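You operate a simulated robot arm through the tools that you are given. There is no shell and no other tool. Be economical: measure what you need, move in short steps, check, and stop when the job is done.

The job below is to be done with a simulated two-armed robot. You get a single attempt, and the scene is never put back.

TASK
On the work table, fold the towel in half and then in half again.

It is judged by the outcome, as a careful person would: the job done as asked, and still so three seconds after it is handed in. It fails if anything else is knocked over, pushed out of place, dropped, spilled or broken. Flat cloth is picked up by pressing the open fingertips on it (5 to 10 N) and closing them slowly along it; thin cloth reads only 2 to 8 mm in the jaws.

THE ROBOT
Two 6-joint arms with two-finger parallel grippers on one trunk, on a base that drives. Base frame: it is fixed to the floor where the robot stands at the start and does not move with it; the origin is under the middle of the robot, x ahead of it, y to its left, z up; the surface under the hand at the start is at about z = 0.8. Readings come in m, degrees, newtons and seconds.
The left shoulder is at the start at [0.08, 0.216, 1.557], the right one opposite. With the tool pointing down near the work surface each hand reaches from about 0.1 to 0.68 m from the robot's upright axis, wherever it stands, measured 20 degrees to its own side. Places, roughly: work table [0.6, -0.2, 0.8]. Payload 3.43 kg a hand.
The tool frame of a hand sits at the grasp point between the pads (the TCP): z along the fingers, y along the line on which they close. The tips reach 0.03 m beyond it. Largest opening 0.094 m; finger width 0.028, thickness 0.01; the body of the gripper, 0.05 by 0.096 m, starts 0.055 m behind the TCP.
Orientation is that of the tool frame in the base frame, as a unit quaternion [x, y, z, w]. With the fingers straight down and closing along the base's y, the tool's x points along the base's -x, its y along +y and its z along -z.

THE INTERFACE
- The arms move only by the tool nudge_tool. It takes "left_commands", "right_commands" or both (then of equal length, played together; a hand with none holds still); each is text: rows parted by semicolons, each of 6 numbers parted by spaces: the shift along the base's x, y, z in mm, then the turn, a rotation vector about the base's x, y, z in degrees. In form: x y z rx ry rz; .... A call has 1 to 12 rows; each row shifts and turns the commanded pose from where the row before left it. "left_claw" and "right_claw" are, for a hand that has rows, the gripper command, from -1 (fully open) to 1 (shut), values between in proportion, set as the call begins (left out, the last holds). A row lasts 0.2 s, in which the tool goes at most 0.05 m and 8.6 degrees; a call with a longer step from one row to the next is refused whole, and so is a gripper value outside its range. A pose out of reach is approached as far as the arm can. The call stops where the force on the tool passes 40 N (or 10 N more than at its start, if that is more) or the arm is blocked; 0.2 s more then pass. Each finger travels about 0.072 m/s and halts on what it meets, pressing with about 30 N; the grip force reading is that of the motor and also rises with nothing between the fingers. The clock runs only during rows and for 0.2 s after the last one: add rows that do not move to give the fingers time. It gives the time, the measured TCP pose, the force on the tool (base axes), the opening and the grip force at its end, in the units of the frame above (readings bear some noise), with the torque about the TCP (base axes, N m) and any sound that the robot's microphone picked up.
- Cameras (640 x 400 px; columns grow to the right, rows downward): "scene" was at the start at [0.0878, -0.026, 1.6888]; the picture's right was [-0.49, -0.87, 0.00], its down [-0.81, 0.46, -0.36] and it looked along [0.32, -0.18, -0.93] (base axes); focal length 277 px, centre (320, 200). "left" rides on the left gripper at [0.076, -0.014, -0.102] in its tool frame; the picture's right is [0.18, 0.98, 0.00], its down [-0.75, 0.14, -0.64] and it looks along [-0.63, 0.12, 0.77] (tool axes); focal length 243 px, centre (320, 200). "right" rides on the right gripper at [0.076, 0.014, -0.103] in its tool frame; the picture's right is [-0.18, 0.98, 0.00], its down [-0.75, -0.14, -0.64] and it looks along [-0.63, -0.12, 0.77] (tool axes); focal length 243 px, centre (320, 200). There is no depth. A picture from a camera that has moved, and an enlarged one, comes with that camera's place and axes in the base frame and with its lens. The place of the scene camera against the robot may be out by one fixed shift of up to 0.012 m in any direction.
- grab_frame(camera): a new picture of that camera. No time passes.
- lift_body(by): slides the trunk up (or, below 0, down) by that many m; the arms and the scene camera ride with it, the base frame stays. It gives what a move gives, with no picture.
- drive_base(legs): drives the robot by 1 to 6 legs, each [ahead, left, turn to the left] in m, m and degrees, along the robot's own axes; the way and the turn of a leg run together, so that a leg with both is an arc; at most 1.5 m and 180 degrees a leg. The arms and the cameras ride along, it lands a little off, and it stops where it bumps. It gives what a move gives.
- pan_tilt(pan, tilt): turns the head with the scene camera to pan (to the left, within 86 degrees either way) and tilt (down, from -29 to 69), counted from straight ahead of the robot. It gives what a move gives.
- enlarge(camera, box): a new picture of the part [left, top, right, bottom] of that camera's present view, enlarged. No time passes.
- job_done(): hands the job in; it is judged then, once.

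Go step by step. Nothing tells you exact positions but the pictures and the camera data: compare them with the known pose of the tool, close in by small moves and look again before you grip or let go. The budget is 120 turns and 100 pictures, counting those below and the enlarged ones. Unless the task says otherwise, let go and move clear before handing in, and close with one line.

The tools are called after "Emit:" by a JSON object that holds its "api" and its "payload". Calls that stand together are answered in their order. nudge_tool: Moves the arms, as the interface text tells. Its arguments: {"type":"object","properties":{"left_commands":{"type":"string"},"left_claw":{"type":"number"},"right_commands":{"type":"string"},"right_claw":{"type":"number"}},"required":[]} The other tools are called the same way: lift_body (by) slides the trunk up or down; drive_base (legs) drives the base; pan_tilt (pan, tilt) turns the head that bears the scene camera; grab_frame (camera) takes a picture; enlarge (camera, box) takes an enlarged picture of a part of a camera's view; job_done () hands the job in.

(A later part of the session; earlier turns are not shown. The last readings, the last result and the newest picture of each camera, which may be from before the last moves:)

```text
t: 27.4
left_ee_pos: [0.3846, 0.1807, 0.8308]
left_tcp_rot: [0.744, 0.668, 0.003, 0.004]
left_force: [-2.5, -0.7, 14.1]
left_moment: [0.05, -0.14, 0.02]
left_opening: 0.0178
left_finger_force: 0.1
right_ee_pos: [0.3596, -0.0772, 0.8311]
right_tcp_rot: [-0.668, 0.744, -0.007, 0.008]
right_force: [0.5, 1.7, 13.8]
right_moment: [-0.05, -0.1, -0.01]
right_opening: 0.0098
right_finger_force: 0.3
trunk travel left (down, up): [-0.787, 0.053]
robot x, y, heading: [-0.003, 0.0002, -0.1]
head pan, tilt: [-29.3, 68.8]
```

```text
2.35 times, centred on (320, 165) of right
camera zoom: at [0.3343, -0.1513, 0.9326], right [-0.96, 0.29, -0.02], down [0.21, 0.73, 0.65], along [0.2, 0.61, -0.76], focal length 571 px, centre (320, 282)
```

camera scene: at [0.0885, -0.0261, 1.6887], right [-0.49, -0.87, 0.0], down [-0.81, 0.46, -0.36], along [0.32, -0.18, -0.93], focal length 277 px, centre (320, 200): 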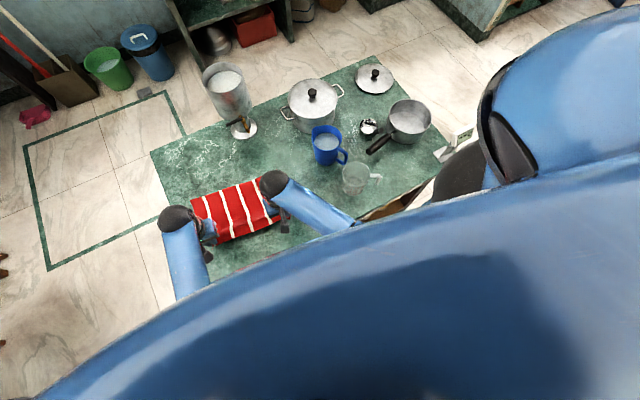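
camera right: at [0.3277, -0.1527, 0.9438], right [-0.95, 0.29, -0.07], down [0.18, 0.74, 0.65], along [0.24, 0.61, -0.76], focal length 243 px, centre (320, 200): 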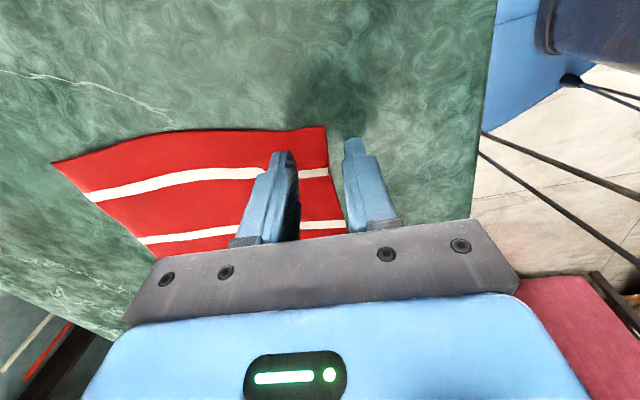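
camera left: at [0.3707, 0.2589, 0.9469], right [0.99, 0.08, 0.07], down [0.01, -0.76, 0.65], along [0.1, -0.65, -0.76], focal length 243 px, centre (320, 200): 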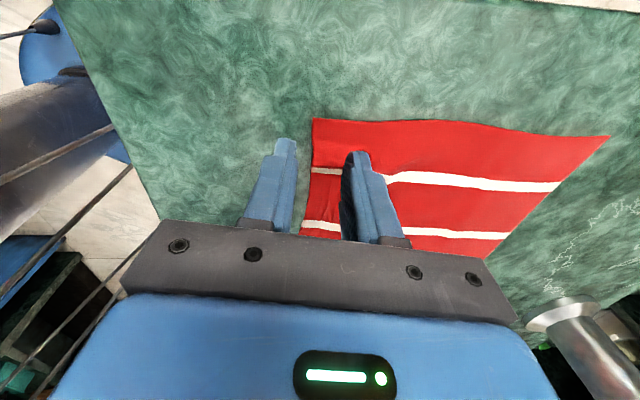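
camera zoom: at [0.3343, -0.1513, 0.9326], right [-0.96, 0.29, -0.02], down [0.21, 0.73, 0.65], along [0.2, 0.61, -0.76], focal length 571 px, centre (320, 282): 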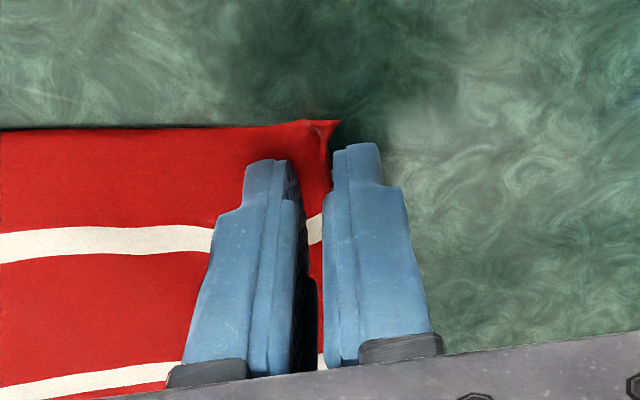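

Both hems are curling up between the fingers as wanted. Closing in two stages.

Emit:
{"api": "nudge_tool", "payload": {"left_commands": "0 0 0 0 0 0; 0 0 0 0 0 0", "right_commands": "0 0 0 0 0 0; 0 0 0 0 0 0", "left_claw": 0.8, "right_claw": 1}}

Emit:
{"api": "nudge_tool", "payload": {"left_commands": "0 0 0 0 0 0; 0 0 0 0 0 0; 0 0 0 0 0 0", "right_commands": "0 0 0 0 0 0; 0 0 0 0 0 0; 0 0 0 0 0 0", "left_claw": 1}}

Emit:
{"api": "enlarge", "payload": {"camera": "left", "box": [220, 80, 460, 250]}}

Emit:
{"api": "enlarge", "payload": {"camera": "right", "box": [200, 80, 440, 250]}}

```text
t: 28.0
left_ee_pos: [0.3856, 0.1801, 0.8307]
left_tcp_rot: [0.744, 0.669, 0.004, 0.005]
left_force: [0.6, 0.0, 15.4]
left_moment: [0.05, -0.19, -0.01]
left_opening: 0.0098
left_finger_force: 0.2
right_ee_pos: [0.3599, -0.0765, 0.8311]
right_tcp_rot: [-0.667, 0.745, -0.008, 0.007]
right_force: [3.1, 0.0, 18.1]
right_moment: [-0.12, -0.21, 0.01]
right_opening: 0.0022
right_finger_force: 29.5
trunk travel left (down, up): [-0.787, 0.053]
robot x, y, heading: [0.0002, 0.0013, -0.1]
head pan, tilt: [-29.3, 68.8]
```

```text
t: 28.8
left_ee_pos: [0.3842, 0.1808, 0.8308]
left_tcp_rot: [0.745, 0.667, 0.003, 0.004]
left_force: [3.9, -1.2, 18.3]
left_moment: [0.07, -0.26, 0.0]
left_opening: 0.0063
left_finger_force: 30.0
right_ee_pos: [0.3588, -0.0761, 0.8306]
right_tcp_rot: [-0.667, 0.745, -0.007, 0.008]
right_force: [3.4, 0.2, 23.7]
right_moment: [-0.22, -0.21, 0.07]
right_opening: 0.0022
right_finger_force: 29.8
trunk travel left (down, up): [-0.787, 0.053]
robot x, y, heading: [0.0019, -0.003, 0.0]
head pan, tilt: [-29.3, 68.8]
```

```text
2.35 times, centred on (340, 165) of left
camera zoom: at [0.3765, 0.258, 0.9342], right [1.0, 0.08, 0.01], down [0.05, -0.76, 0.64], along [0.06, -0.64, -0.77], focal length 571 px, centre (273, 282)
```

zoom: 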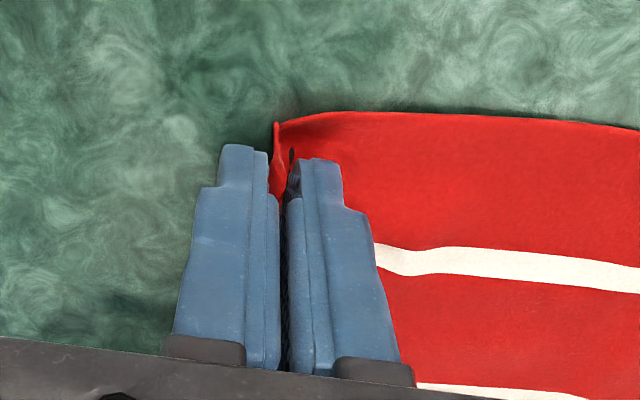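

```text
2.35 times, centred on (320, 165) of right
camera zoom: at [0.3342, -0.1516, 0.9325], right [-0.96, 0.29, -0.02], down [0.21, 0.73, 0.65], along [0.2, 0.61, -0.76], focal length 571 px, centre (320, 282)
```

zoom: 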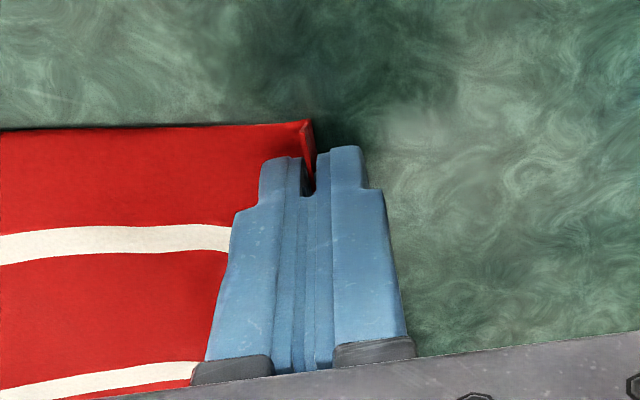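

Clean single-layer hem grips on both sides, hem pointing up in the jaws. Lift and first half of the arc, spreading the right hand a little to take out slack.

Emit:
{"api": "nudge_tool", "payload": {"left_commands": "1.8 0.5 15.5 0 0 0; 4 0.5 16 0 0 0; 8 0.5 14 0 0 0; 8.8 0.5 13.5 0 0 0; 12.7 0 11 0 0 0; 13 0 10 0 0 0; 17 -0.5 6 0.25 2.5 0; 17 -0.5 5 0.25 2.5 0; 0 0 0 0 0 0", "right_commands": "1.8 -1 15.5 0 0 0; 4 -1 16 0 0 0; 8 -1.5 14 0 0 0; 8.8 -1.5 13.5 0 0 0; 12.7 -2 11 0 0 0; 13 -2 10 0 0 0; 17 -2 6 0.25 2.5 0; 17 -2 5 0.25 2.5 0; 0 0 0 0 0 0"}}

Emit:
{"api": "grab_frame", "payload": {"camera": "left"}}

Emit:
{"api": "grab_frame", "payload": {"camera": "right"}}

Emit:
{"api": "enlarge", "payload": {"camera": "scene", "box": [140, 80, 380, 280]}}

```text
t: 30.8
left_ee_pos: [0.4689, 0.1814, 0.9215]
left_tcp_rot: [0.744, 0.667, -0.027, -0.028]
left_force: [-0.3, -5.7, -0.5]
left_moment: [-0.18, -0.01, -0.01]
left_opening: 0.0058
left_finger_force: 30.1
right_ee_pos: [0.4434, -0.0913, 0.9222]
right_tcp_rot: [-0.667, 0.745, 0.025, -0.023]
right_force: [0.2, 5.0, 0.3]
right_moment: [0.14, -0.07, 0.01]
right_opening: 0.0018
right_finger_force: 30.0
trunk travel left (down, up): [-0.787, 0.053]
robot x, y, heading: [0.0011, 0.0021, 0.2]
head pan, tilt: [-29.3, 68.8]
```

```text
64 pictures are left
camera left: at [0.4701, 0.2588, 1.0252], right [0.99, 0.08, -0.08], down [0.11, -0.77, 0.63], along [-0.01, -0.64, -0.77], focal length 243 px, centre (320, 200)
```

left: 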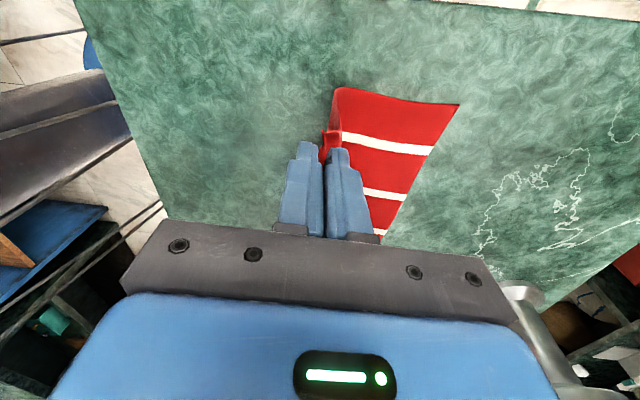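

```text
63 pictures are left
camera right: at [0.4272, -0.1662, 1.025], right [-0.95, 0.29, 0.07], down [0.27, 0.73, 0.63], along [0.13, 0.62, -0.77], focal length 243 px, centre (320, 200)
```

right: 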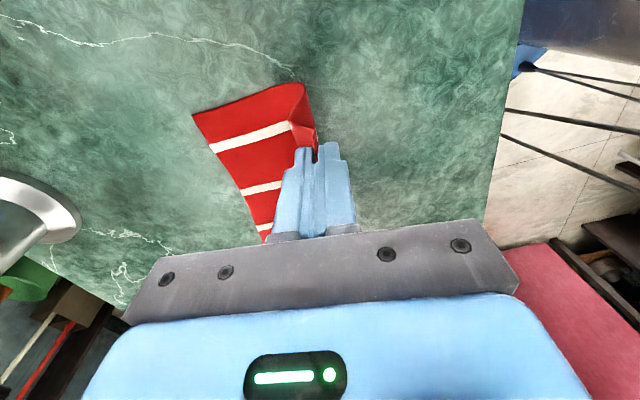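

```text
2.00 times, centred on (260, 180) of scene
camera zoom: at [0.0867, -0.0261, 1.6889], right [-0.49, -0.87, 0.0], down [-0.81, 0.46, -0.36], along [0.32, -0.18, -0.93], focal length 553 px, centre (440, 240)
```

zoom: 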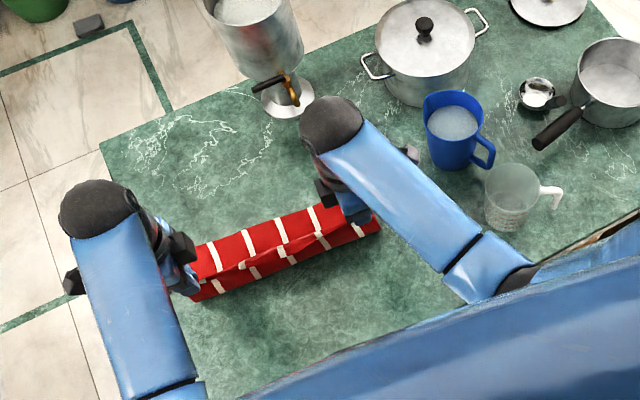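

The towel hangs in a clean U; the bottom layer slid back about 10 mm, so I aim at far corners (0.579,0.197) and (0.543,−0.12). Second half of the arc, tilting the hands so the hem leans forward.

Emit:
{"api": "nudge_tool", "payload": {"left_commands": "16.7 0 0 0.37 3.5 0; 16.8 0 -1 0.37 3.5 0; 16 -0.5 -6 0.37 3.5 0; 16 -0.5 -6 0.37 3.5 0; 13 -0.5 -11 0.37 3.5 0; 13 -0.5 -11.4 0.37 3.5 0; 7.5 0 -11 0.3 3 0; 7.5 0 -10.6 0.3 3 0; 6.5 0 -15.8 0.3 3 0; 0 0 0 0 0 0", "right_commands": "16.7 -1 0 0.37 3.5 0; 16.3 -1 -1 0.37 3.5 0; 16 -1 -6 0.37 3.5 0; 16 -1 -6 0.37 3.5 0; 13 -1 -11 0.37 3.5 0; 13 -1 -11.4 0.37 3.5 0; 7 -0.5 -11 0.3 3 0; 7.5 -0.5 -10.6 0.3 3 0; 6 0 -15.8 0.3 3 0; 0 0 0 0 0 0"}}

Emit:
{"api": "grab_frame", "payload": {"camera": "left"}}

Emit:
{"api": "grab_frame", "payload": {"camera": "right"}}

Emit:
{"api": "enlarge", "payload": {"camera": "scene", "box": [140, 80, 380, 280]}}

```text
t: 33.0
left_ee_pos: [0.5198, 0.1855, 0.889]
left_tcp_rot: [0.711, 0.637, -0.201, -0.22]
left_force: [0.1, -14.6, -0.4]
left_moment: [-0.37, 0.01, 0.25]
left_opening: 0.0023
left_finger_force: 29.4
left hand out of reach, approached as far as the arm can: row 6, 7, 8, 9
right_ee_pos: [0.5097, -0.1078, 0.8807]
right_tcp_rot: [-0.638, 0.712, 0.217, -0.197]
right_force: [0.7, 13.7, 0.7]
right_moment: [0.32, -0.01, -0.22]
right_opening: 0.0018
right_finger_force: 30.5
right hand out of reach, approached as far as the arm can: row 7, 8, 9
trunk travel left (down, up): [-0.787, 0.053]
robot x, y, heading: [0.0009, -0.0019, 0.1]
head pan, tilt: [-29.3, 68.8]
```

```text
61 pictures are left
camera left: at [0.5731, 0.2563, 0.9816], right [0.82, 0.09, -0.56], down [0.4, -0.8, 0.45], along [-0.41, -0.59, -0.69], focal length 243 px, centre (320, 200)
```

left: 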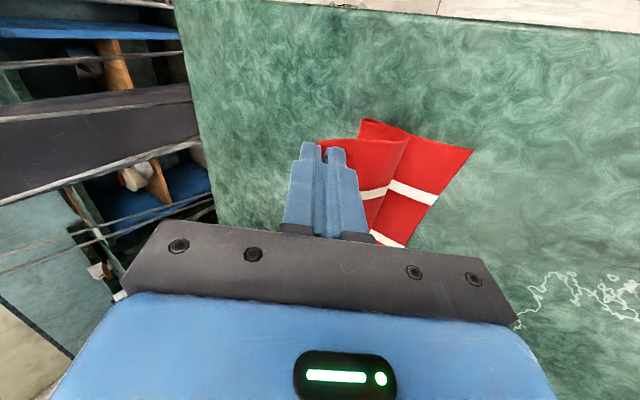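

```text
60 pictures are left
camera right: at [0.5459, -0.1893, 0.973], right [-0.79, 0.27, 0.55], down [0.56, 0.7, 0.45], along [-0.26, 0.66, -0.7], focal length 243 px, centre (320, 200)
```

right: 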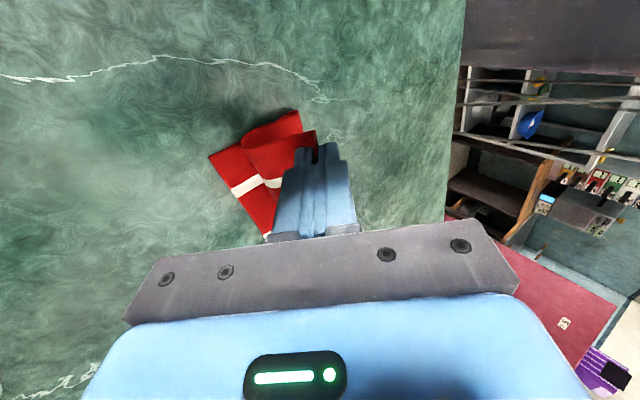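

```text
2.00 times, centred on (260, 180) of scene
camera zoom: at [0.0897, -0.0257, 1.6887], right [-0.49, -0.87, 0.0], down [-0.81, 0.46, -0.36], along [0.31, -0.18, -0.93], focal length 553 px, centre (440, 240)
```

zoom: 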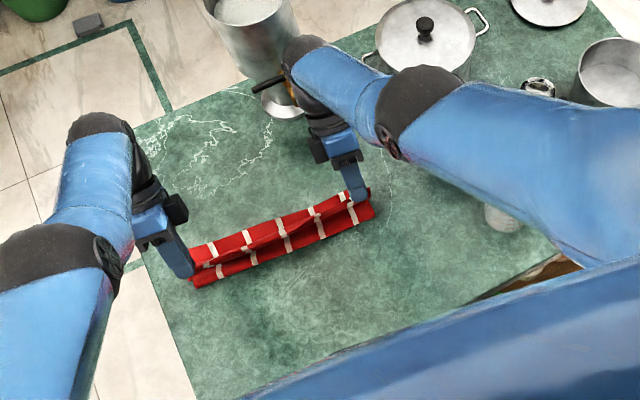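

The strong tilt puts the arms out of reach. I'll reduce the tilt to about 12° and see where the hands settle.

Emit:
{"api": "nudge_tool", "payload": {"left_commands": "-3 -1 4 -0.6 -6 0; -3 -1 4 -0.6 -6 0; -3 -1 2 -0.6 -6 0; -2 0 0 -0.5 -5 0; 0 0 0 0 0 0", "right_commands": "-3 1 4 -0.6 -6 0; -3 1 4 -0.6 -6 0; -3 1 2 -0.6 -6 0; -2 0 0 -0.5 -5 0; 0 0 0 0 0 0"}}

Emit:
{"api": "grab_frame", "payload": {"camera": "left"}}

Emit:
{"api": "grab_frame", "payload": {"camera": "right"}}

Emit:
{"api": "enlarge", "payload": {"camera": "scene", "box": [140, 80, 380, 280]}}

```text
t: 34.2
left_ee_pos: [0.5073, 0.1803, 0.8993]
left_tcp_rot: [0.74, 0.665, -0.067, -0.074]
left_force: [-0.2, -4.1, -0.1]
left_moment: [-0.14, 0.0, 0.01]
left_opening: 0.0022
left_finger_force: 30.2
right_ee_pos: [0.4975, -0.106, 0.8915]
right_tcp_rot: [-0.665, 0.741, 0.072, -0.063]
right_force: [-0.2, 4.9, 0.1]
right_moment: [0.12, 0.04, 0.01]
right_opening: 0.0018
right_finger_force: 30.1
trunk travel left (down, up): [-0.787, 0.053]
robot x, y, heading: [-0.001, -0.0004, -0.1]
head pan, tilt: [-29.3, 68.8]
```

```text
58 pictures are left
camera left: at [0.5205, 0.2567, 1.0033], right [0.98, 0.08, -0.2], down [0.18, -0.78, 0.6], along [-0.1, -0.62, -0.77], focal length 243 px, centre (320, 200)
```

left: 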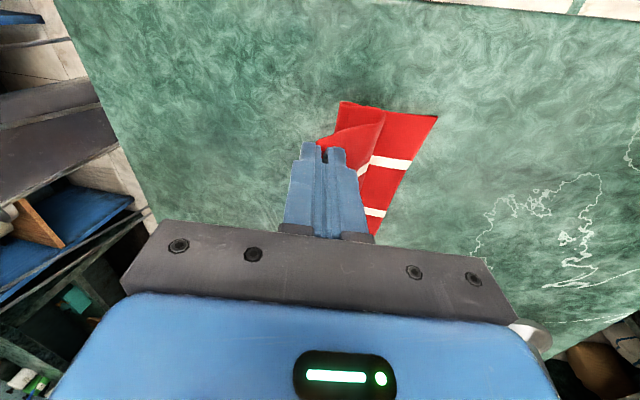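

```text
57 pictures are left
camera right: at [0.494, -0.1821, 0.9931], right [-0.94, 0.29, 0.19], down [0.34, 0.72, 0.6], along [0.04, 0.63, -0.78], focal length 243 px, centre (320, 200)
```

right: 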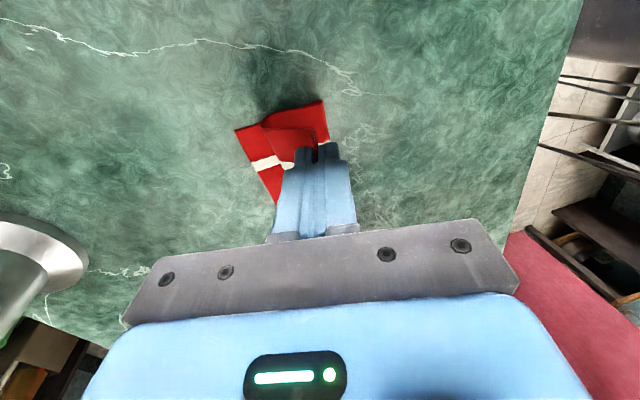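

```text
2.00 times, centred on (260, 180) of scene
camera zoom: at [0.0876, -0.0261, 1.6888], right [-0.49, -0.87, 0.0], down [-0.81, 0.46, -0.36], along [0.32, -0.18, -0.93], focal length 553 px, centre (440, 240)
```

zoom: 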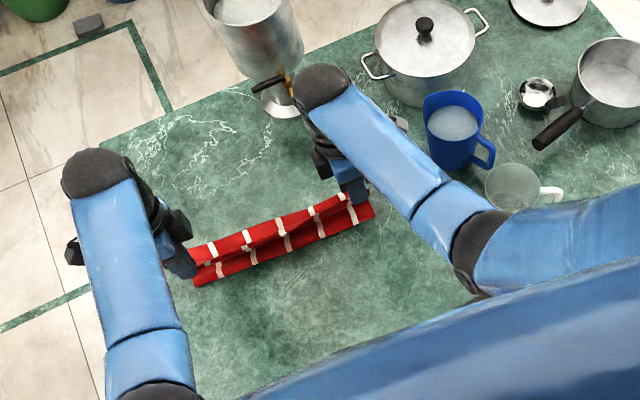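

The hands follow again. Continuing the lay-down toward the far edge with the small tilt.

Emit:
{"api": "nudge_tool", "payload": {"left_commands": "14 0.5 -3 0 0 0; 13 0.5 -6 0 0 0; 12 0.5 -9 0 0 0; 10 0.5 -11 0 0 0; 9 0.5 -13 0 0 0; 6 0 -11 0 0 0; 0 0 0 0 0 0", "right_commands": "10 0 -3 0 0 0; 9 0 -5 0 0 0; 9 0 -8 0 0 0; 8 0 -10 0 0 0; 7 0 -11 0 0 0; 4 0 -8 0 0 0; 0 0 0 0 0 0"}}

Emit:
{"api": "grab_frame", "payload": {"camera": "left"}}

Emit:
{"api": "grab_frame", "payload": {"camera": "right"}}

Emit:
{"api": "enlarge", "payload": {"camera": "scene", "box": [140, 80, 380, 280]}}

```text
t: 35.8
left_ee_pos: [0.5726, 0.186, 0.8467]
left_tcp_rot: [0.741, 0.664, -0.067, -0.075]
left_force: [-0.7, -9.6, -0.2]
left_moment: [-0.26, 0.01, 0.05]
left_opening: 0.0022
left_finger_force: 29.6
right_ee_pos: [0.5447, -0.1056, 0.846]
right_tcp_rot: [-0.665, 0.741, 0.072, -0.064]
right_force: [0.6, 9.6, 0.5]
right_moment: [0.26, 0.0, -0.05]
right_opening: 0.002
right_finger_force: 30.3
trunk travel left (down, up): [-0.787, 0.053]
robot x, y, heading: [-0.0062, -0.0028, -0.2]
head pan, tilt: [-29.3, 68.8]
```

```text
55 pictures are left
camera left: at [0.5857, 0.2596, 0.9493], right [0.98, 0.08, -0.2], down [0.18, -0.78, 0.6], along [-0.11, -0.62, -0.77], focal length 243 px, centre (320, 200)
```

left: 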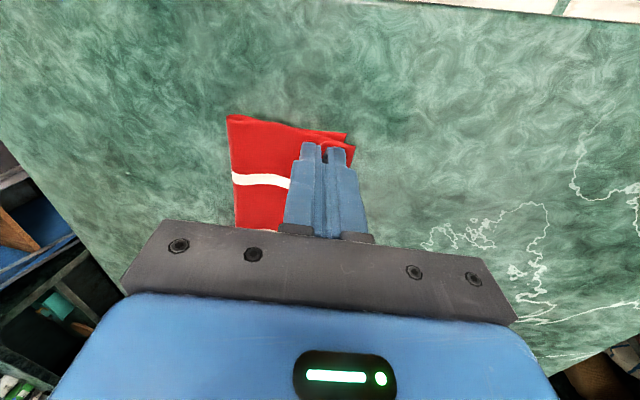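

```text
54 pictures are left
camera right: at [0.5407, -0.1824, 0.9474], right [-0.94, 0.29, 0.19], down [0.34, 0.72, 0.6], along [0.04, 0.63, -0.77], focal length 243 px, centre (320, 200)
```

right: 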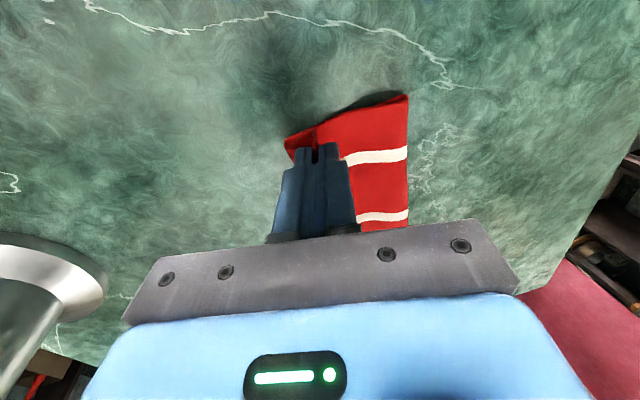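

```text
2.00 times, centred on (260, 180) of scene
camera zoom: at [0.0876, -0.0261, 1.6888], right [-0.49, -0.87, 0.0], down [-0.81, 0.46, -0.36], along [0.32, -0.18, -0.93], focal length 553 px, centre (440, 240)
```

zoom: 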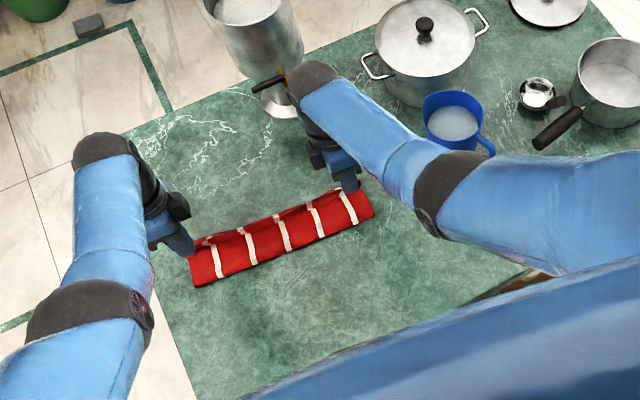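

The folded edge is over the far edge. Lowering the last centimetre, easing the tension, then letting go.

Emit:
{"api": "nudge_tool", "payload": {"left_commands": "2 -1 -4 0 0 0; 2 -1 -4 0 0 0; 1 0 -3 0 0 0; 0 0 0 0 0 0", "right_commands": "2 1 -4 0 0 0; 2 1 -4 0 0 0; 1 0 -3 0 0 0; 0 0 0 0 0 0"}}

Emit:
{"api": "nudge_tool", "payload": {"left_commands": "0 0 0 0 0 0; 0 0 0 0 0 0; 0 0 0 0 0 0", "right_commands": "0 0 0 0 0 0; 0 0 0 0 0 0; 0 0 0 0 0 0", "left_claw": 0.6, "right_claw": 0.6}}

Emit:
{"api": "grab_frame", "payload": {"camera": "left"}}

Emit:
{"api": "grab_frame", "payload": {"camera": "right"}}

```text
t: 36.8
left_ee_pos: [0.5769, 0.1828, 0.8364]
left_tcp_rot: [0.74, 0.665, -0.067, -0.074]
left_force: [0.2, -5.7, 3.6]
left_moment: [-0.15, 0.08, 0.02]
left_opening: 0.0022
left_finger_force: 30.1
right_ee_pos: [0.5494, -0.1044, 0.8346]
right_tcp_rot: [-0.665, 0.741, 0.071, -0.064]
right_force: [-1.2, 5.4, 6.4]
right_moment: [0.13, 0.04, 0.02]
right_opening: 0.002
right_finger_force: 29.6
trunk travel left (down, up): [-0.787, 0.053]
robot x, y, heading: [0.0018, 0.002, 0.0]
head pan, tilt: [-29.3, 68.8]
```

```text
t: 37.6
left_ee_pos: [0.575, 0.1813, 0.8363]
left_tcp_rot: [0.741, 0.664, -0.067, -0.074]
left_force: [0.1, -0.1, -0.3]
left_moment: [0.02, -0.05, -0.02]
left_opening: 0.0189
left_finger_force: 0.0
right_ee_pos: [0.5474, -0.1043, 0.8349]
right_tcp_rot: [-0.665, 0.741, 0.072, -0.063]
right_force: [-1.4, -1.8, 18.4]
right_moment: [-0.17, -0.13, -0.01]
right_opening: 0.0164
right_finger_force: 0.0
trunk travel left (down, up): [-0.787, 0.053]
robot x, y, heading: [0.0028, -0.003, 0.1]
head pan, tilt: [-29.3, 68.8]
```

```text
52 pictures are left
camera left: at [0.5887, 0.2572, 0.9405], right [0.98, 0.08, -0.2], down [0.18, -0.78, 0.6], along [-0.1, -0.62, -0.77], focal length 243 px, centre (320, 200)
```

left: 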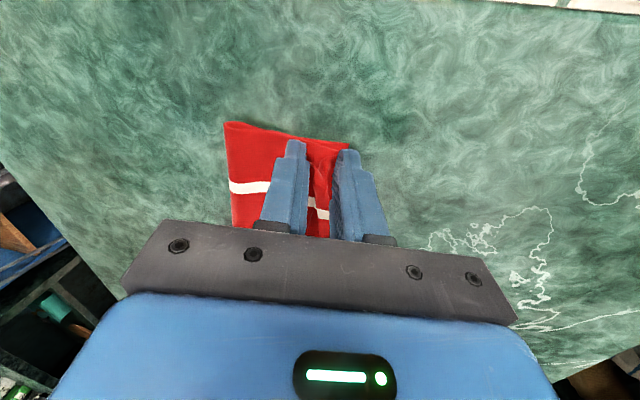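

```text
51 pictures are left
camera right: at [0.5453, -0.1815, 0.9379], right [-0.94, 0.29, 0.19], down [0.34, 0.72, 0.6], along [0.04, 0.63, -0.78], focal length 243 px, centre (320, 200)
```

right: 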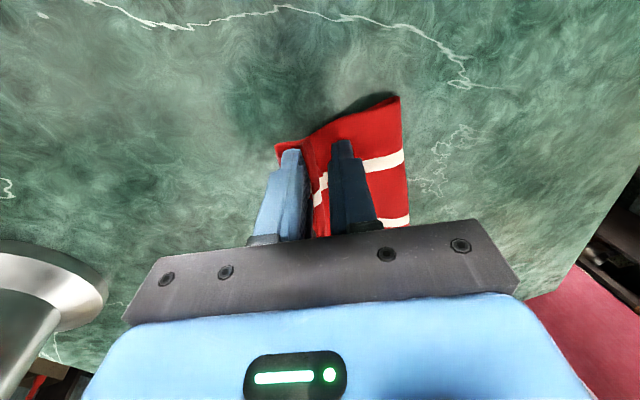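

Both are released. Rising clear and looking at the result.

Emit:
{"api": "nudge_tool", "payload": {"left_commands": "0 0 10 0 0 0; 0 0 20 0 0 0; 0 0 40 -0.6 -6 0; 0 0 40 -0.6 -5.5 0; -20 20 20 0 0 0; 0 40 0 0 0 0; 0 0 0 0 0 0", "right_commands": "0 0 10 0 0 0; 0 0 20 0 0 0; 0 0 40 -0.6 -6 0; 0 0 40 -0.6 -5.5 0; 0 -20 40 0 0 0; 0 -40 0 0 0 0; 0 0 0 0 0 0"}}

Emit:
{"api": "enlarge", "payload": {"camera": "scene", "box": [160, 120, 340, 270]}}

Emit:
{"api": "grab_frame", "payload": {"camera": "left"}}

Emit:
{"api": "grab_frame", "payload": {"camera": "right"}}

```text
t: 39.2
left_ee_pos: [0.5568, 0.2415, 0.9645]
left_tcp_rot: [0.744, 0.668, 0.0, 0.0]
left_force: [0.4, -0.3, -0.5]
left_moment: [-0.05, 0.0, -0.02]
left_opening: 0.0189
left_finger_force: 0.1
right_ee_pos: [0.5494, -0.1636, 0.9852]
right_tcp_rot: [-0.668, 0.744, -0.003, 0.003]
right_force: [-1.0, 0.7, -0.1]
right_moment: [0.0, 0.01, 0.0]
right_opening: 0.0188
right_finger_force: 0.1
trunk travel left (down, up): [-0.787, 0.053]
robot x, y, heading: [-0.0006, -0.0036, -0.1]
head pan, tilt: [-29.3, 68.8]
```

```text
2.67 times, centred on (250, 195) of scene
camera zoom: at [0.088, -0.0262, 1.6888], right [-0.49, -0.87, 0.0], down [-0.81, 0.46, -0.36], along [0.32, -0.18, -0.93], focal length 738 px, centre (507, 213)
```

zoom: 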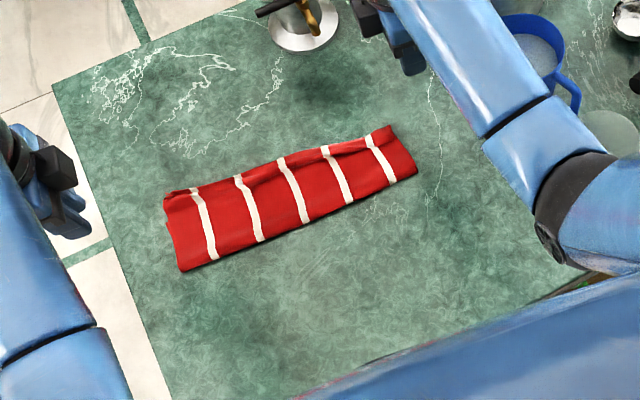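

```text
49 pictures are left
camera left: at [0.5489, 0.3186, 1.0684], right [1.0, 0.08, 0.0], down [0.06, -0.76, 0.64], along [0.05, -0.64, -0.77], focal length 243 px, centre (320, 200)
```

left: 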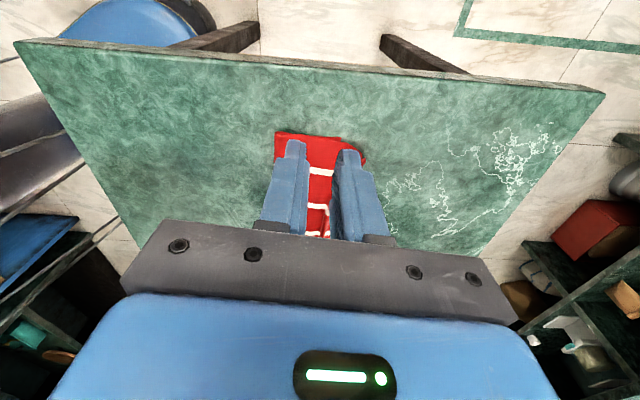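

```text
48 pictures are left
camera right: at [0.5257, -0.2382, 1.0862], right [-0.96, 0.29, -0.01], down [0.22, 0.73, 0.64], along [0.19, 0.61, -0.77], focal length 243 px, centre (320, 200)
```

right: 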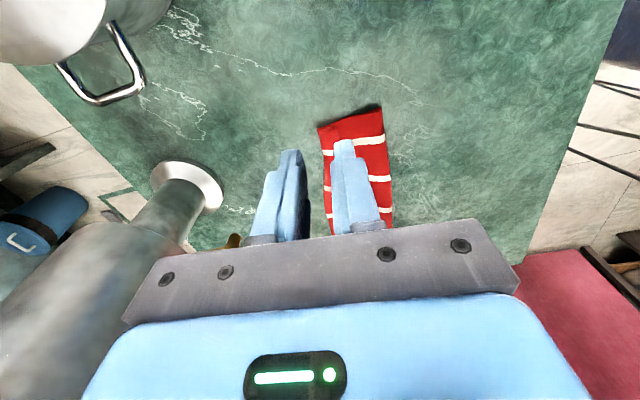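

The first fold is neat: a strip about 0.32 × 0.105 m with edges matching. Next I turn the left hand back a quarter to take the left short end, and park the right hand out of the way.

Emit:
{"api": "nudge_tool", "payload": {"left_commands": "0 0 0 0 0 8.2; 0 0 0 0 0 8.2; 0 0 0 0 0 8.2; 0 0 0 0 0 8.2; 0 0 0 0 0 8.2; 0 0 0 0 0 8.2; 0 0 0 0 0 8.2; 0 0 0 0 0 8.2; 0 0 0 0 0 8.2; -10 -15 -15 0 0 8.2; -10 -16 -15 0 0 8; 0 0 0 0 0 0", "right_commands": "-15 0 10 0 0 0; -20 -5 10 0 0 0; -20 -5 10 0 0 0; -20 -5 10 0 0 0; -20 -5 10 0 0 0; -20 -5 5 0 0 0; -20 -5 5 0 0 0; -15 -5 0 0 0 0; 0 0 0 0 0 0; 0 0 0 0 0 0; 0 0 0 0 0 0; 0 0 0 0 0 0", "left_claw": 0.3}}

Emit:
{"api": "grab_frame", "payload": {"camera": "left"}}

Emit:
{"api": "enlarge", "payload": {"camera": "scene", "box": [160, 120, 340, 270]}}

```text
t: 41.8
left_ee_pos: [0.5368, 0.2075, 0.9355]
left_tcp_rot: [0.053, 0.999, 0.0, 0.0]
left_force: [0.8, -0.1, 0.9]
left_moment: [-0.01, 0.0, -0.01]
left_opening: 0.0327
left_finger_force: 0.1
right_ee_pos: [0.4095, -0.1962, 0.9923]
right_tcp_rot: [-0.668, 0.744, -0.004, 0.005]
right_force: [0.0, 0.1, -0.6]
right_moment: [-0.04, 0.02, 0.03]
right_opening: 0.0189
right_finger_force: 0.0
right hand out of reach, approached as far as the arm can: row 3, 4, 5, 6, 7
trunk travel left (down, up): [-0.787, 0.053]
robot x, y, heading: [0.0003, -0.0009, 0.2]
head pan, tilt: [-29.3, 68.8]
```

```text
47 pictures are left
camera left: at [0.4581, 0.2022, 1.0392], right [-0.08, 1.0, 0.0], down [0.76, 0.06, 0.64], along [0.64, 0.05, -0.77], focal length 243 px, centre (320, 200)
```

left: 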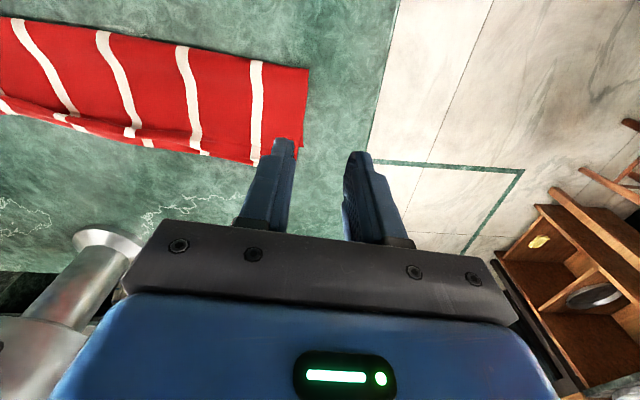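

```text
2.67 times, centred on (250, 195) of scene
camera zoom: at [0.0881, -0.0258, 1.6888], right [-0.49, -0.87, 0.0], down [-0.81, 0.46, -0.36], along [0.32, -0.18, -0.93], focal length 738 px, centre (507, 213)
```

zoom: 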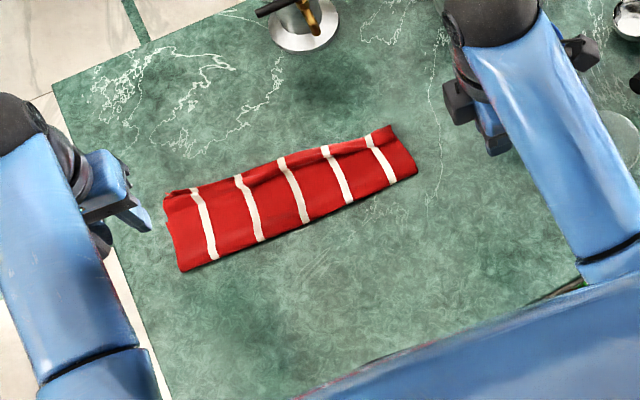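

Strip's left end is centred near (0.557,0.191), right end near (0.526,−0.122). I'll straddle the left end's middle.

Emit:
{"api": "nudge_tool", "payload": {"left_commands": "20 -22.5 0 -2 0 0; 0 0 -40 0 0 0; 0 0 -40 0 0 0; 0 0 0 0 0 0", "left_claw": 0.36}}

Emit:
{"api": "grab_frame", "payload": {"camera": "left"}}

Emit:
{"api": "enlarge", "payload": {"camera": "scene", "box": [160, 120, 340, 270]}}

```text
t: 42.8
left_ee_pos: [0.5554, 0.19, 0.854]
left_tcp_rot: [0.054, 0.998, -0.018, 0.001]
left_force: [-0.9, 0.6, -0.3]
left_moment: [0.0, -0.01, -0.02]
left_opening: 0.0298
left_finger_force: 0.1
right_ee_pos: [0.4096, -0.1972, 0.9912]
right_tcp_rot: [-0.668, 0.744, -0.004, 0.005]
right_force: [0.0, -0.7, -1.2]
right_moment: [-0.04, 0.0, 0.0]
right_opening: 0.0185
right_finger_force: 0.1
trunk travel left (down, up): [-0.787, 0.053]
robot x, y, heading: [-0.0056, 0.0005, 0.1]
head pan, tilt: [-29.3, 68.8]
```

```text
45 pictures are left
camera left: at [0.4765, 0.1871, 0.9587], right [-0.08, 1.0, -0.03], down [0.76, 0.08, 0.64], along [0.64, 0.02, -0.77], focal length 243 px, centre (320, 200)
```

left: 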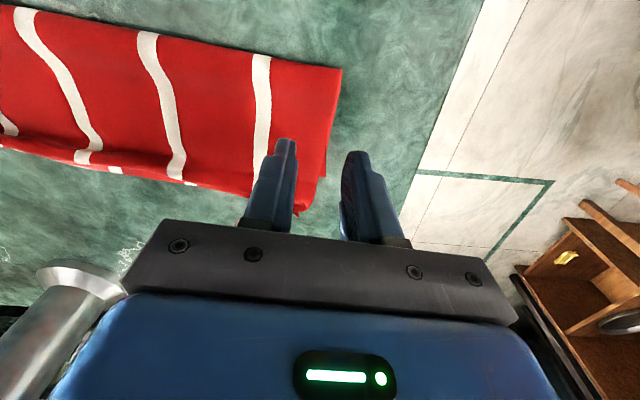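

```text
2.67 times, centred on (250, 195) of scene
camera zoom: at [0.088, -0.0264, 1.6888], right [-0.49, -0.87, 0.0], down [-0.81, 0.46, -0.36], along [0.32, -0.18, -0.93], focal length 738 px, centre (507, 213)
```

zoom: 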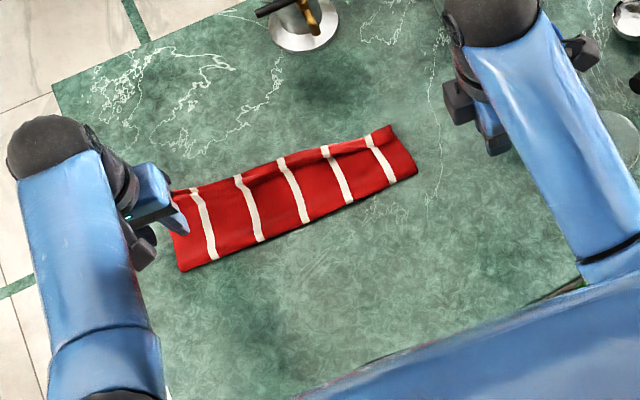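

Emit:
{"api": "nudge_tool", "payload": {"left_commands": "2 -6 0 0 0 0; 0 0 -8 0 0 0; 0 0 -7 0 0 0; 0 0 -3 0 0 0; 0 0 0 0 0 0"}}

Emit:
{"api": "enlarge", "payload": {"camera": "left", "box": [220, 60, 440, 260]}}

```text
t: 44.0
left_ee_pos: [0.5582, 0.1827, 0.8391]
left_tcp_rot: [0.054, 0.998, -0.018, 0.001]
left_force: [-0.1, -1.2, 0.1]
left_moment: [0.04, -0.01, -0.03]
left_opening: 0.0302
left_finger_force: 0.0
right_ee_pos: [0.4099, -0.1968, 0.9919]
right_tcp_rot: [-0.668, 0.744, -0.004, 0.005]
right_force: [-1.2, 0.4, -0.5]
right_moment: [-0.02, -0.03, -0.01]
right_opening: 0.0187
right_finger_force: 0.0
trunk travel left (down, up): [-0.787, 0.053]
robot x, y, heading: [-0.001, 0.0016, -0.3]
head pan, tilt: [-29.3, 68.8]
```

```text
2.00 times, centred on (330, 160) of left
camera zoom: at [0.4802, 0.1804, 0.9413], right [-0.08, 1.0, -0.03], down [0.76, 0.08, 0.64], along [0.64, 0.02, -0.77], focal length 485 px, centre (300, 280)
```

zoom: 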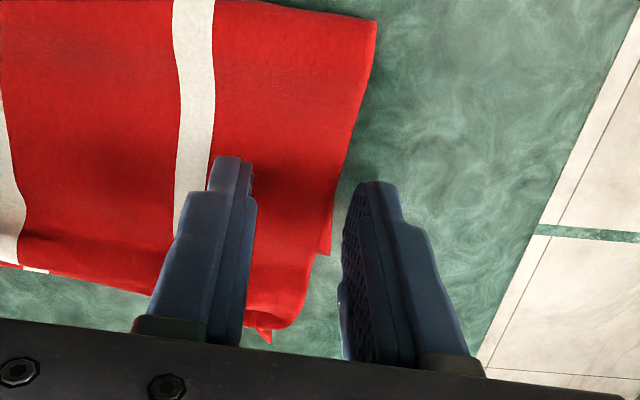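

Emit:
{"api": "nudge_tool", "payload": {"left_commands": "0 -1 -2.5 0 0 0; 0 0 -2 0 0 0; 0 0 0 0 0 0"}}

```text
t: 44.8
left_ee_pos: [0.5575, 0.1818, 0.8329]
left_tcp_rot: [0.054, 0.998, -0.017, 0.001]
left_force: [0.1, 0.6, 0.1]
left_moment: [0.02, -0.03, 0.01]
left_opening: 0.03
left_finger_force: 0.1
right_ee_pos: [0.4098, -0.1973, 0.992]
right_tcp_rot: [-0.668, 0.744, -0.004, 0.005]
right_force: [0.8, 0.3, -0.6]
right_moment: [-0.03, -0.01, -0.04]
right_opening: 0.0187
right_finger_force: 0.0
trunk travel left (down, up): [-0.787, 0.053]
robot x, y, heading: [0.0024, 0.0, -0.0]
head pan, tilt: [-29.3, 68.8]
```

Emit:
{"api": "nudge_tool", "payload": {"left_commands": "0 0 -1.2 0 0 0; 0 0 0 0 0 0"}}

```text
t: 45.4
left_ee_pos: [0.5583, 0.1812, 0.8312]
left_tcp_rot: [0.054, 0.998, -0.018, 0.001]
left_force: [-0.8, -1.9, 1.9]
left_moment: [-0.05, -0.01, 0.0]
left_opening: 0.0301
left_finger_force: 0.2
right_ee_pos: [0.4094, -0.1967, 0.9915]
right_tcp_rot: [-0.668, 0.744, -0.004, 0.004]
right_force: [-0.4, -0.2, 0.2]
right_moment: [-0.01, 0.0, 0.05]
right_opening: 0.0186
right_finger_force: 0.0
trunk travel left (down, up): [-0.787, 0.053]
robot x, y, heading: [-0.0004, -0.0037, 0.1]
head pan, tilt: [-29.3, 68.8]
```

Emit:
{"api": "nudge_tool", "payload": {"left_commands": "0 0 -0.9 0 0 0; 0 0 0 0 0 0"}}

```text
t: 46.0
left_ee_pos: [0.5582, 0.1821, 0.8313]
left_tcp_rot: [0.055, 0.998, -0.018, 0.002]
left_force: [-1.1, 0.0, 4.9]
left_moment: [-0.07, 0.01, -0.01]
left_opening: 0.03
left_finger_force: 0.1
right_ee_pos: [0.4091, -0.1962, 0.9922]
right_tcp_rot: [-0.668, 0.744, -0.003, 0.005]
right_force: [0.2, -0.6, 0.5]
right_moment: [0.0, 0.01, 0.0]
right_opening: 0.019
right_finger_force: 0.1
trunk travel left (down, up): [-0.787, 0.053]
robot x, y, heading: [-0.0012, 0.0002, 0.1]
head pan, tilt: [-29.3, 68.8]
```

Emit:
{"api": "nudge_tool", "payload": {"left_commands": "0 0 -0.5 0 0 0; 0 0 0 0 0 0", "left_claw": 0.55}}

Emit:
{"api": "enlarge", "payload": {"camera": "left", "box": [220, 60, 440, 260]}}

```text
t: 46.6
left_ee_pos: [0.5589, 0.1799, 0.8309]
left_tcp_rot: [0.053, 0.998, -0.017, 0.002]
left_force: [-0.2, -0.1, 11.1]
left_moment: [-0.1, -0.02, 0.01]
left_opening: 0.021
left_finger_force: 0.0
right_ee_pos: [0.4095, -0.1977, 0.9929]
right_tcp_rot: [-0.668, 0.744, -0.004, 0.005]
right_force: [-0.2, 1.4, 0.7]
right_moment: [0.05, 0.01, 0.03]
right_opening: 0.0189
right_finger_force: 0.0
trunk travel left (down, up): [-0.787, 0.053]
robot x, y, heading: [0.0013, -0.0008, 0.0]
head pan, tilt: [-29.3, 68.8]
```

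```text
2.00 times, centred on (330, 160) of left
camera zoom: at [0.4805, 0.1792, 0.9347], right [-0.08, 1.0, -0.03], down [0.76, 0.08, 0.64], along [0.64, 0.02, -0.77], focal length 485 px, centre (300, 280)
```

zoom: 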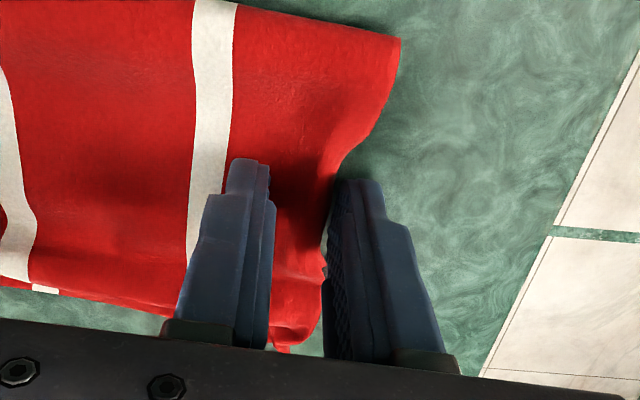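

The edge is rising against the outer finger. Continuing to close.

Emit:
{"api": "nudge_tool", "payload": {"left_commands": "0 0 0 0 0 0; 0 0 0 0 0 0", "left_claw": 0.78}}

Emit:
{"api": "enlarge", "payload": {"camera": "left", "box": [220, 60, 440, 260]}}

```text
t: 47.2
left_ee_pos: [0.5587, 0.18, 0.8313]
left_tcp_rot: [0.054, 0.998, -0.017, 0.002]
left_force: [0.1, -3.0, 14.1]
left_moment: [-0.19, -0.01, 0.02]
left_opening: 0.0105
left_finger_force: 4.4
right_ee_pos: [0.4086, -0.196, 0.9919]
right_tcp_rot: [-0.668, 0.744, -0.004, 0.005]
right_force: [-0.6, 0.3, -0.2]
right_moment: [-0.02, -0.01, 0.04]
right_opening: 0.0188
right_finger_force: 0.2
trunk travel left (down, up): [-0.787, 0.053]
robot x, y, heading: [-0.0028, -0.002, -0.0]
head pan, tilt: [-29.3, 68.8]
```

```text
2.00 times, centred on (330, 160) of left
camera zoom: at [0.4802, 0.1787, 0.9348], right [-0.08, 1.0, -0.04], down [0.76, 0.08, 0.64], along [0.64, 0.02, -0.77], focal length 485 px, centre (300, 280)
```

zoom: 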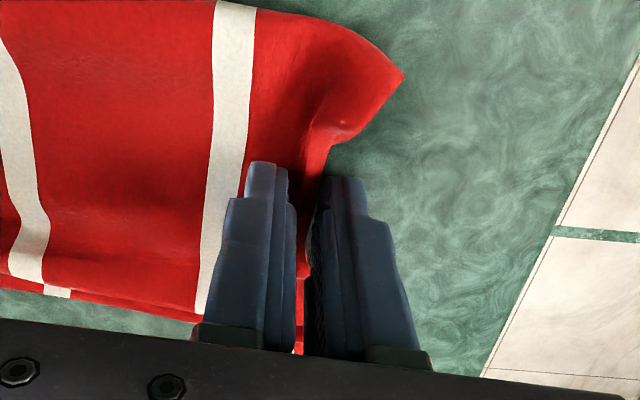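

Emit:
{"api": "nudge_tool", "payload": {"left_commands": "0 0 0 0 0 0; 0 0 0 0 0 0; 0 0 0 0 0 0; 0 -1 10 0 0 0; 0 -3 15 0 0 0; 0 -4 15 0 0 0; 0 0 0 0 0 0", "left_claw": 1}}

Emit:
{"api": "grab_frame", "payload": {"camera": "left"}}

Emit:
{"api": "enlarge", "payload": {"camera": "scene", "box": [160, 120, 340, 270]}}

```text
t: 48.8
left_ee_pos: [0.557, 0.175, 0.8689]
left_tcp_rot: [0.054, 0.998, -0.017, 0.0]
left_force: [-0.9, -0.2, -0.4]
left_moment: [-0.04, 0.01, -0.04]
left_opening: 0.0044
left_finger_force: 30.0
right_ee_pos: [0.4097, -0.196, 0.9919]
right_tcp_rot: [-0.668, 0.744, -0.004, 0.003]
right_force: [-0.5, -0.7, -0.8]
right_moment: [0.0, 0.0, 0.0]
right_opening: 0.0189
right_finger_force: 0.1
trunk travel left (down, up): [-0.787, 0.053]
robot x, y, heading: [-0.0004, 0.0041, 0.1]
head pan, tilt: [-29.3, 68.8]
```

```text
40 pictures are left
camera left: at [0.4796, 0.1723, 0.9731], right [-0.08, 1.0, -0.03], down [0.77, 0.08, 0.64], along [0.64, 0.02, -0.77], focal length 243 px, centre (320, 200)
```

left: 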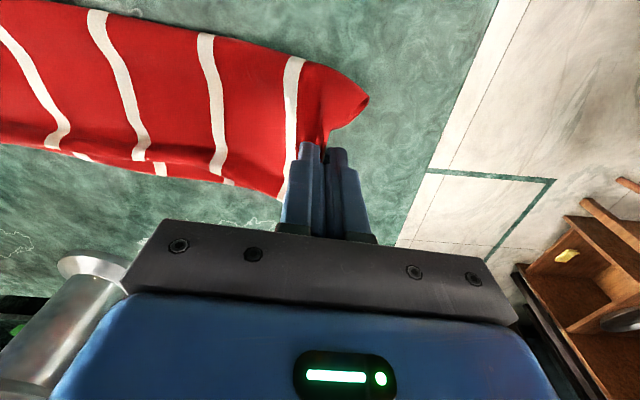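

```text
2.67 times, centred on (250, 195) of scene
camera zoom: at [0.0885, -0.026, 1.6888], right [-0.49, -0.87, 0.0], down [-0.81, 0.46, -0.36], along [0.32, -0.18, -0.93], focal length 738 px, centre (507, 213)
```

zoom: 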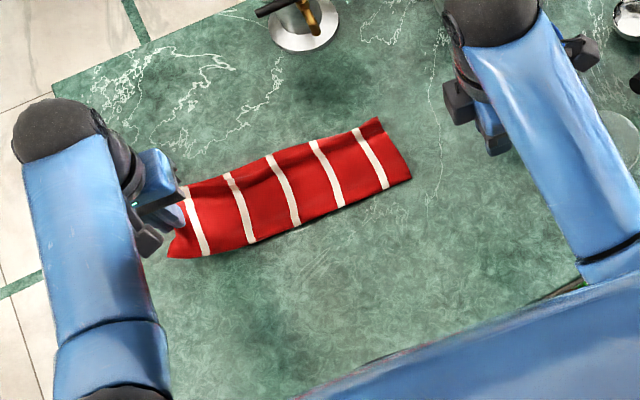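

Emit:
{"api": "nudge_tool", "payload": {"left_commands": "0 -6 15 0 0 0; 0 -8 15 0 0 0; 0 0 0 0 0 0"}}

Emit:
{"api": "grab_frame", "payload": {"camera": "right"}}

Emit:
{"api": "enlarge", "payload": {"camera": "left", "box": [180, 20, 440, 220]}}

```text
t: 49.6
left_ee_pos: [0.5582, 0.1614, 0.8987]
left_tcp_rot: [0.054, 0.998, -0.017, 0.0]
left_force: [1.0, -0.4, -0.6]
left_moment: [-0.03, 0.01, -0.04]
left_opening: 0.004
left_finger_force: 29.4
right_ee_pos: [0.4094, -0.1964, 0.9922]
right_tcp_rot: [-0.668, 0.744, -0.003, 0.005]
right_force: [0.8, 0.3, -1.2]
right_moment: [0.02, -0.02, -0.01]
right_opening: 0.0187
right_finger_force: 0.1
trunk travel left (down, up): [-0.787, 0.053]
robot x, y, heading: [-0.0008, 0.0003, 0.0]
head pan, tilt: [-29.3, 68.8]
```

```text
38 pictures are left
camera right: at [0.3857, -0.2714, 1.0934], right [-0.96, 0.29, -0.01], down [0.21, 0.73, 0.64], along [0.19, 0.61, -0.76], focal length 243 px, centre (320, 200)
```

right: 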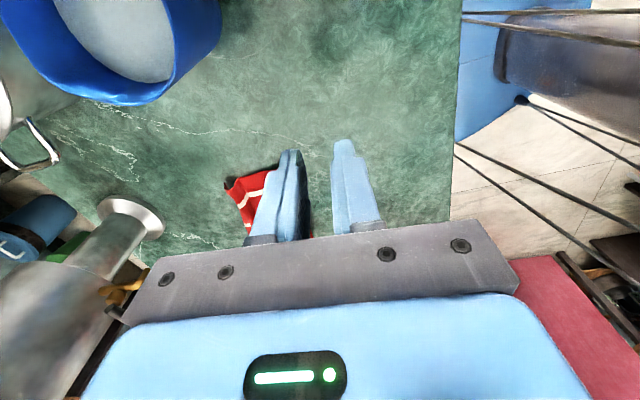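

```text
2.00 times, centred on (310, 120) of left
camera zoom: at [0.4794, 0.1588, 1.003], right [-0.08, 1.0, -0.03], down [0.76, 0.08, 0.64], along [0.64, 0.02, -0.77], focal length 485 px, centre (340, 360)
```

zoom: 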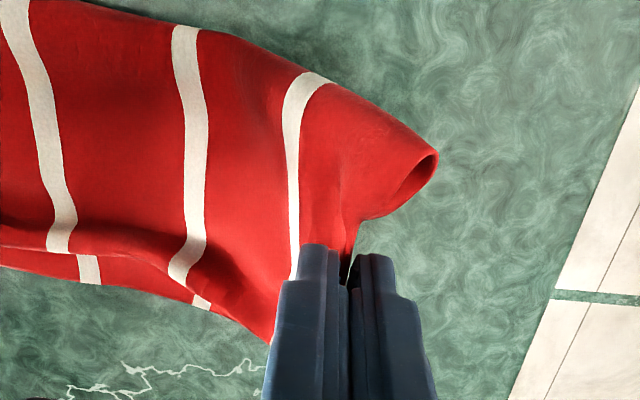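

Emit:
{"api": "enlarge", "payload": {"camera": "scene", "box": [180, 140, 300, 240]}}

```text
4.00 times, centred on (240, 190) of scene
camera zoom: at [0.0882, -0.0259, 1.6888], right [-0.49, -0.87, 0.0], down [-0.81, 0.46, -0.36], along [0.32, -0.18, -0.93], focal length 1106 px, centre (640, 240)
```

zoom: 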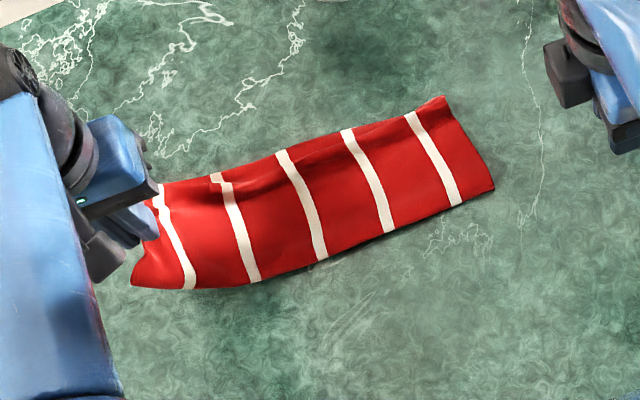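

Both layers appear lifted together, with nothing left behind on the table. I'll carry the end over, first half of the arc.

Emit:
{"api": "nudge_tool", "payload": {"left_commands": "-1 -10 13.5 0 0 0; -1 -10 13.5 0 0 0; -1.2 -14.5 11 0 0 0; -1.3 -14.5 11 0 0 0; -1.5 -17.5 6.5 1 0 0; -1.5 -17.5 6.5 1 0 0; -1.5 -19 2.5 1.5 0 0; -1.5 -19 2.5 1.5 0 0; -1.5 -19 -2.5 1.5 0 0; -1.5 -19 -2.5 1.5 0 0; 0 0 0 0 0 0"}}

Emit:
{"api": "enlarge", "payload": {"camera": "scene", "box": [160, 120, 340, 270]}}

Emit:
{"api": "grab_frame", "payload": {"camera": "left"}}

```text
t: 52.0
left_ee_pos: [0.5448, 0.0015, 0.9607]
left_tcp_rot: [0.053, 0.997, 0.053, -0.003]
left_force: [-0.4, 0.0, 0.0]
left_moment: [-0.05, 0.01, 0.01]
left_opening: 0.0039
left_finger_force: 29.6
right_ee_pos: [0.4094, -0.1962, 0.9921]
right_tcp_rot: [-0.667, 0.745, -0.004, 0.004]
right_force: [0.0, -0.5, 0.0]
right_moment: [0.02, -0.01, 0.02]
right_opening: 0.0186
right_finger_force: 0.1
trunk travel left (down, up): [-0.787, 0.053]
robot x, y, heading: [0.0005, 0.0029, -0.2]
head pan, tilt: [-29.3, 68.8]
```

```text
2.67 times, centred on (250, 195) of scene
camera zoom: at [0.0879, -0.026, 1.6888], right [-0.49, -0.87, 0.0], down [-0.81, 0.46, -0.36], along [0.32, -0.18, -0.93], focal length 738 px, centre (507, 213)
```

zoom: 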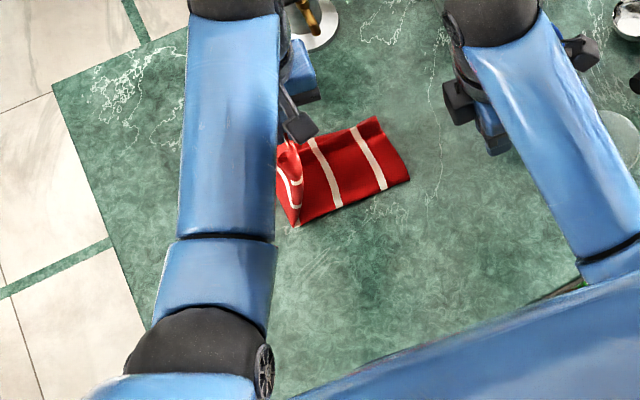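

```text
34 pictures are left
camera left: at [0.4666, -0.0164, 1.064], right [-0.08, 0.99, 0.1], down [0.76, -0.01, 0.64], along [0.64, 0.13, -0.76], focal length 243 px, centre (320, 200)
```

left: 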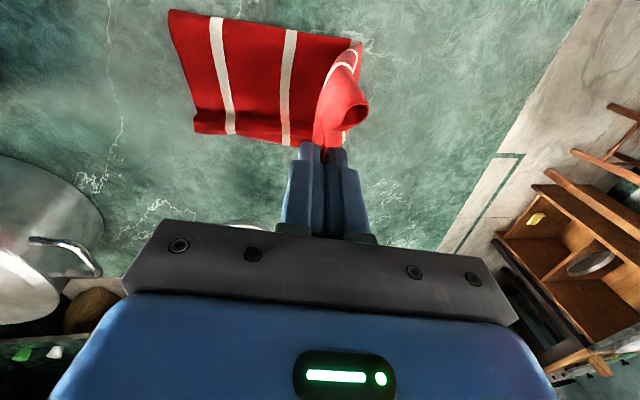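

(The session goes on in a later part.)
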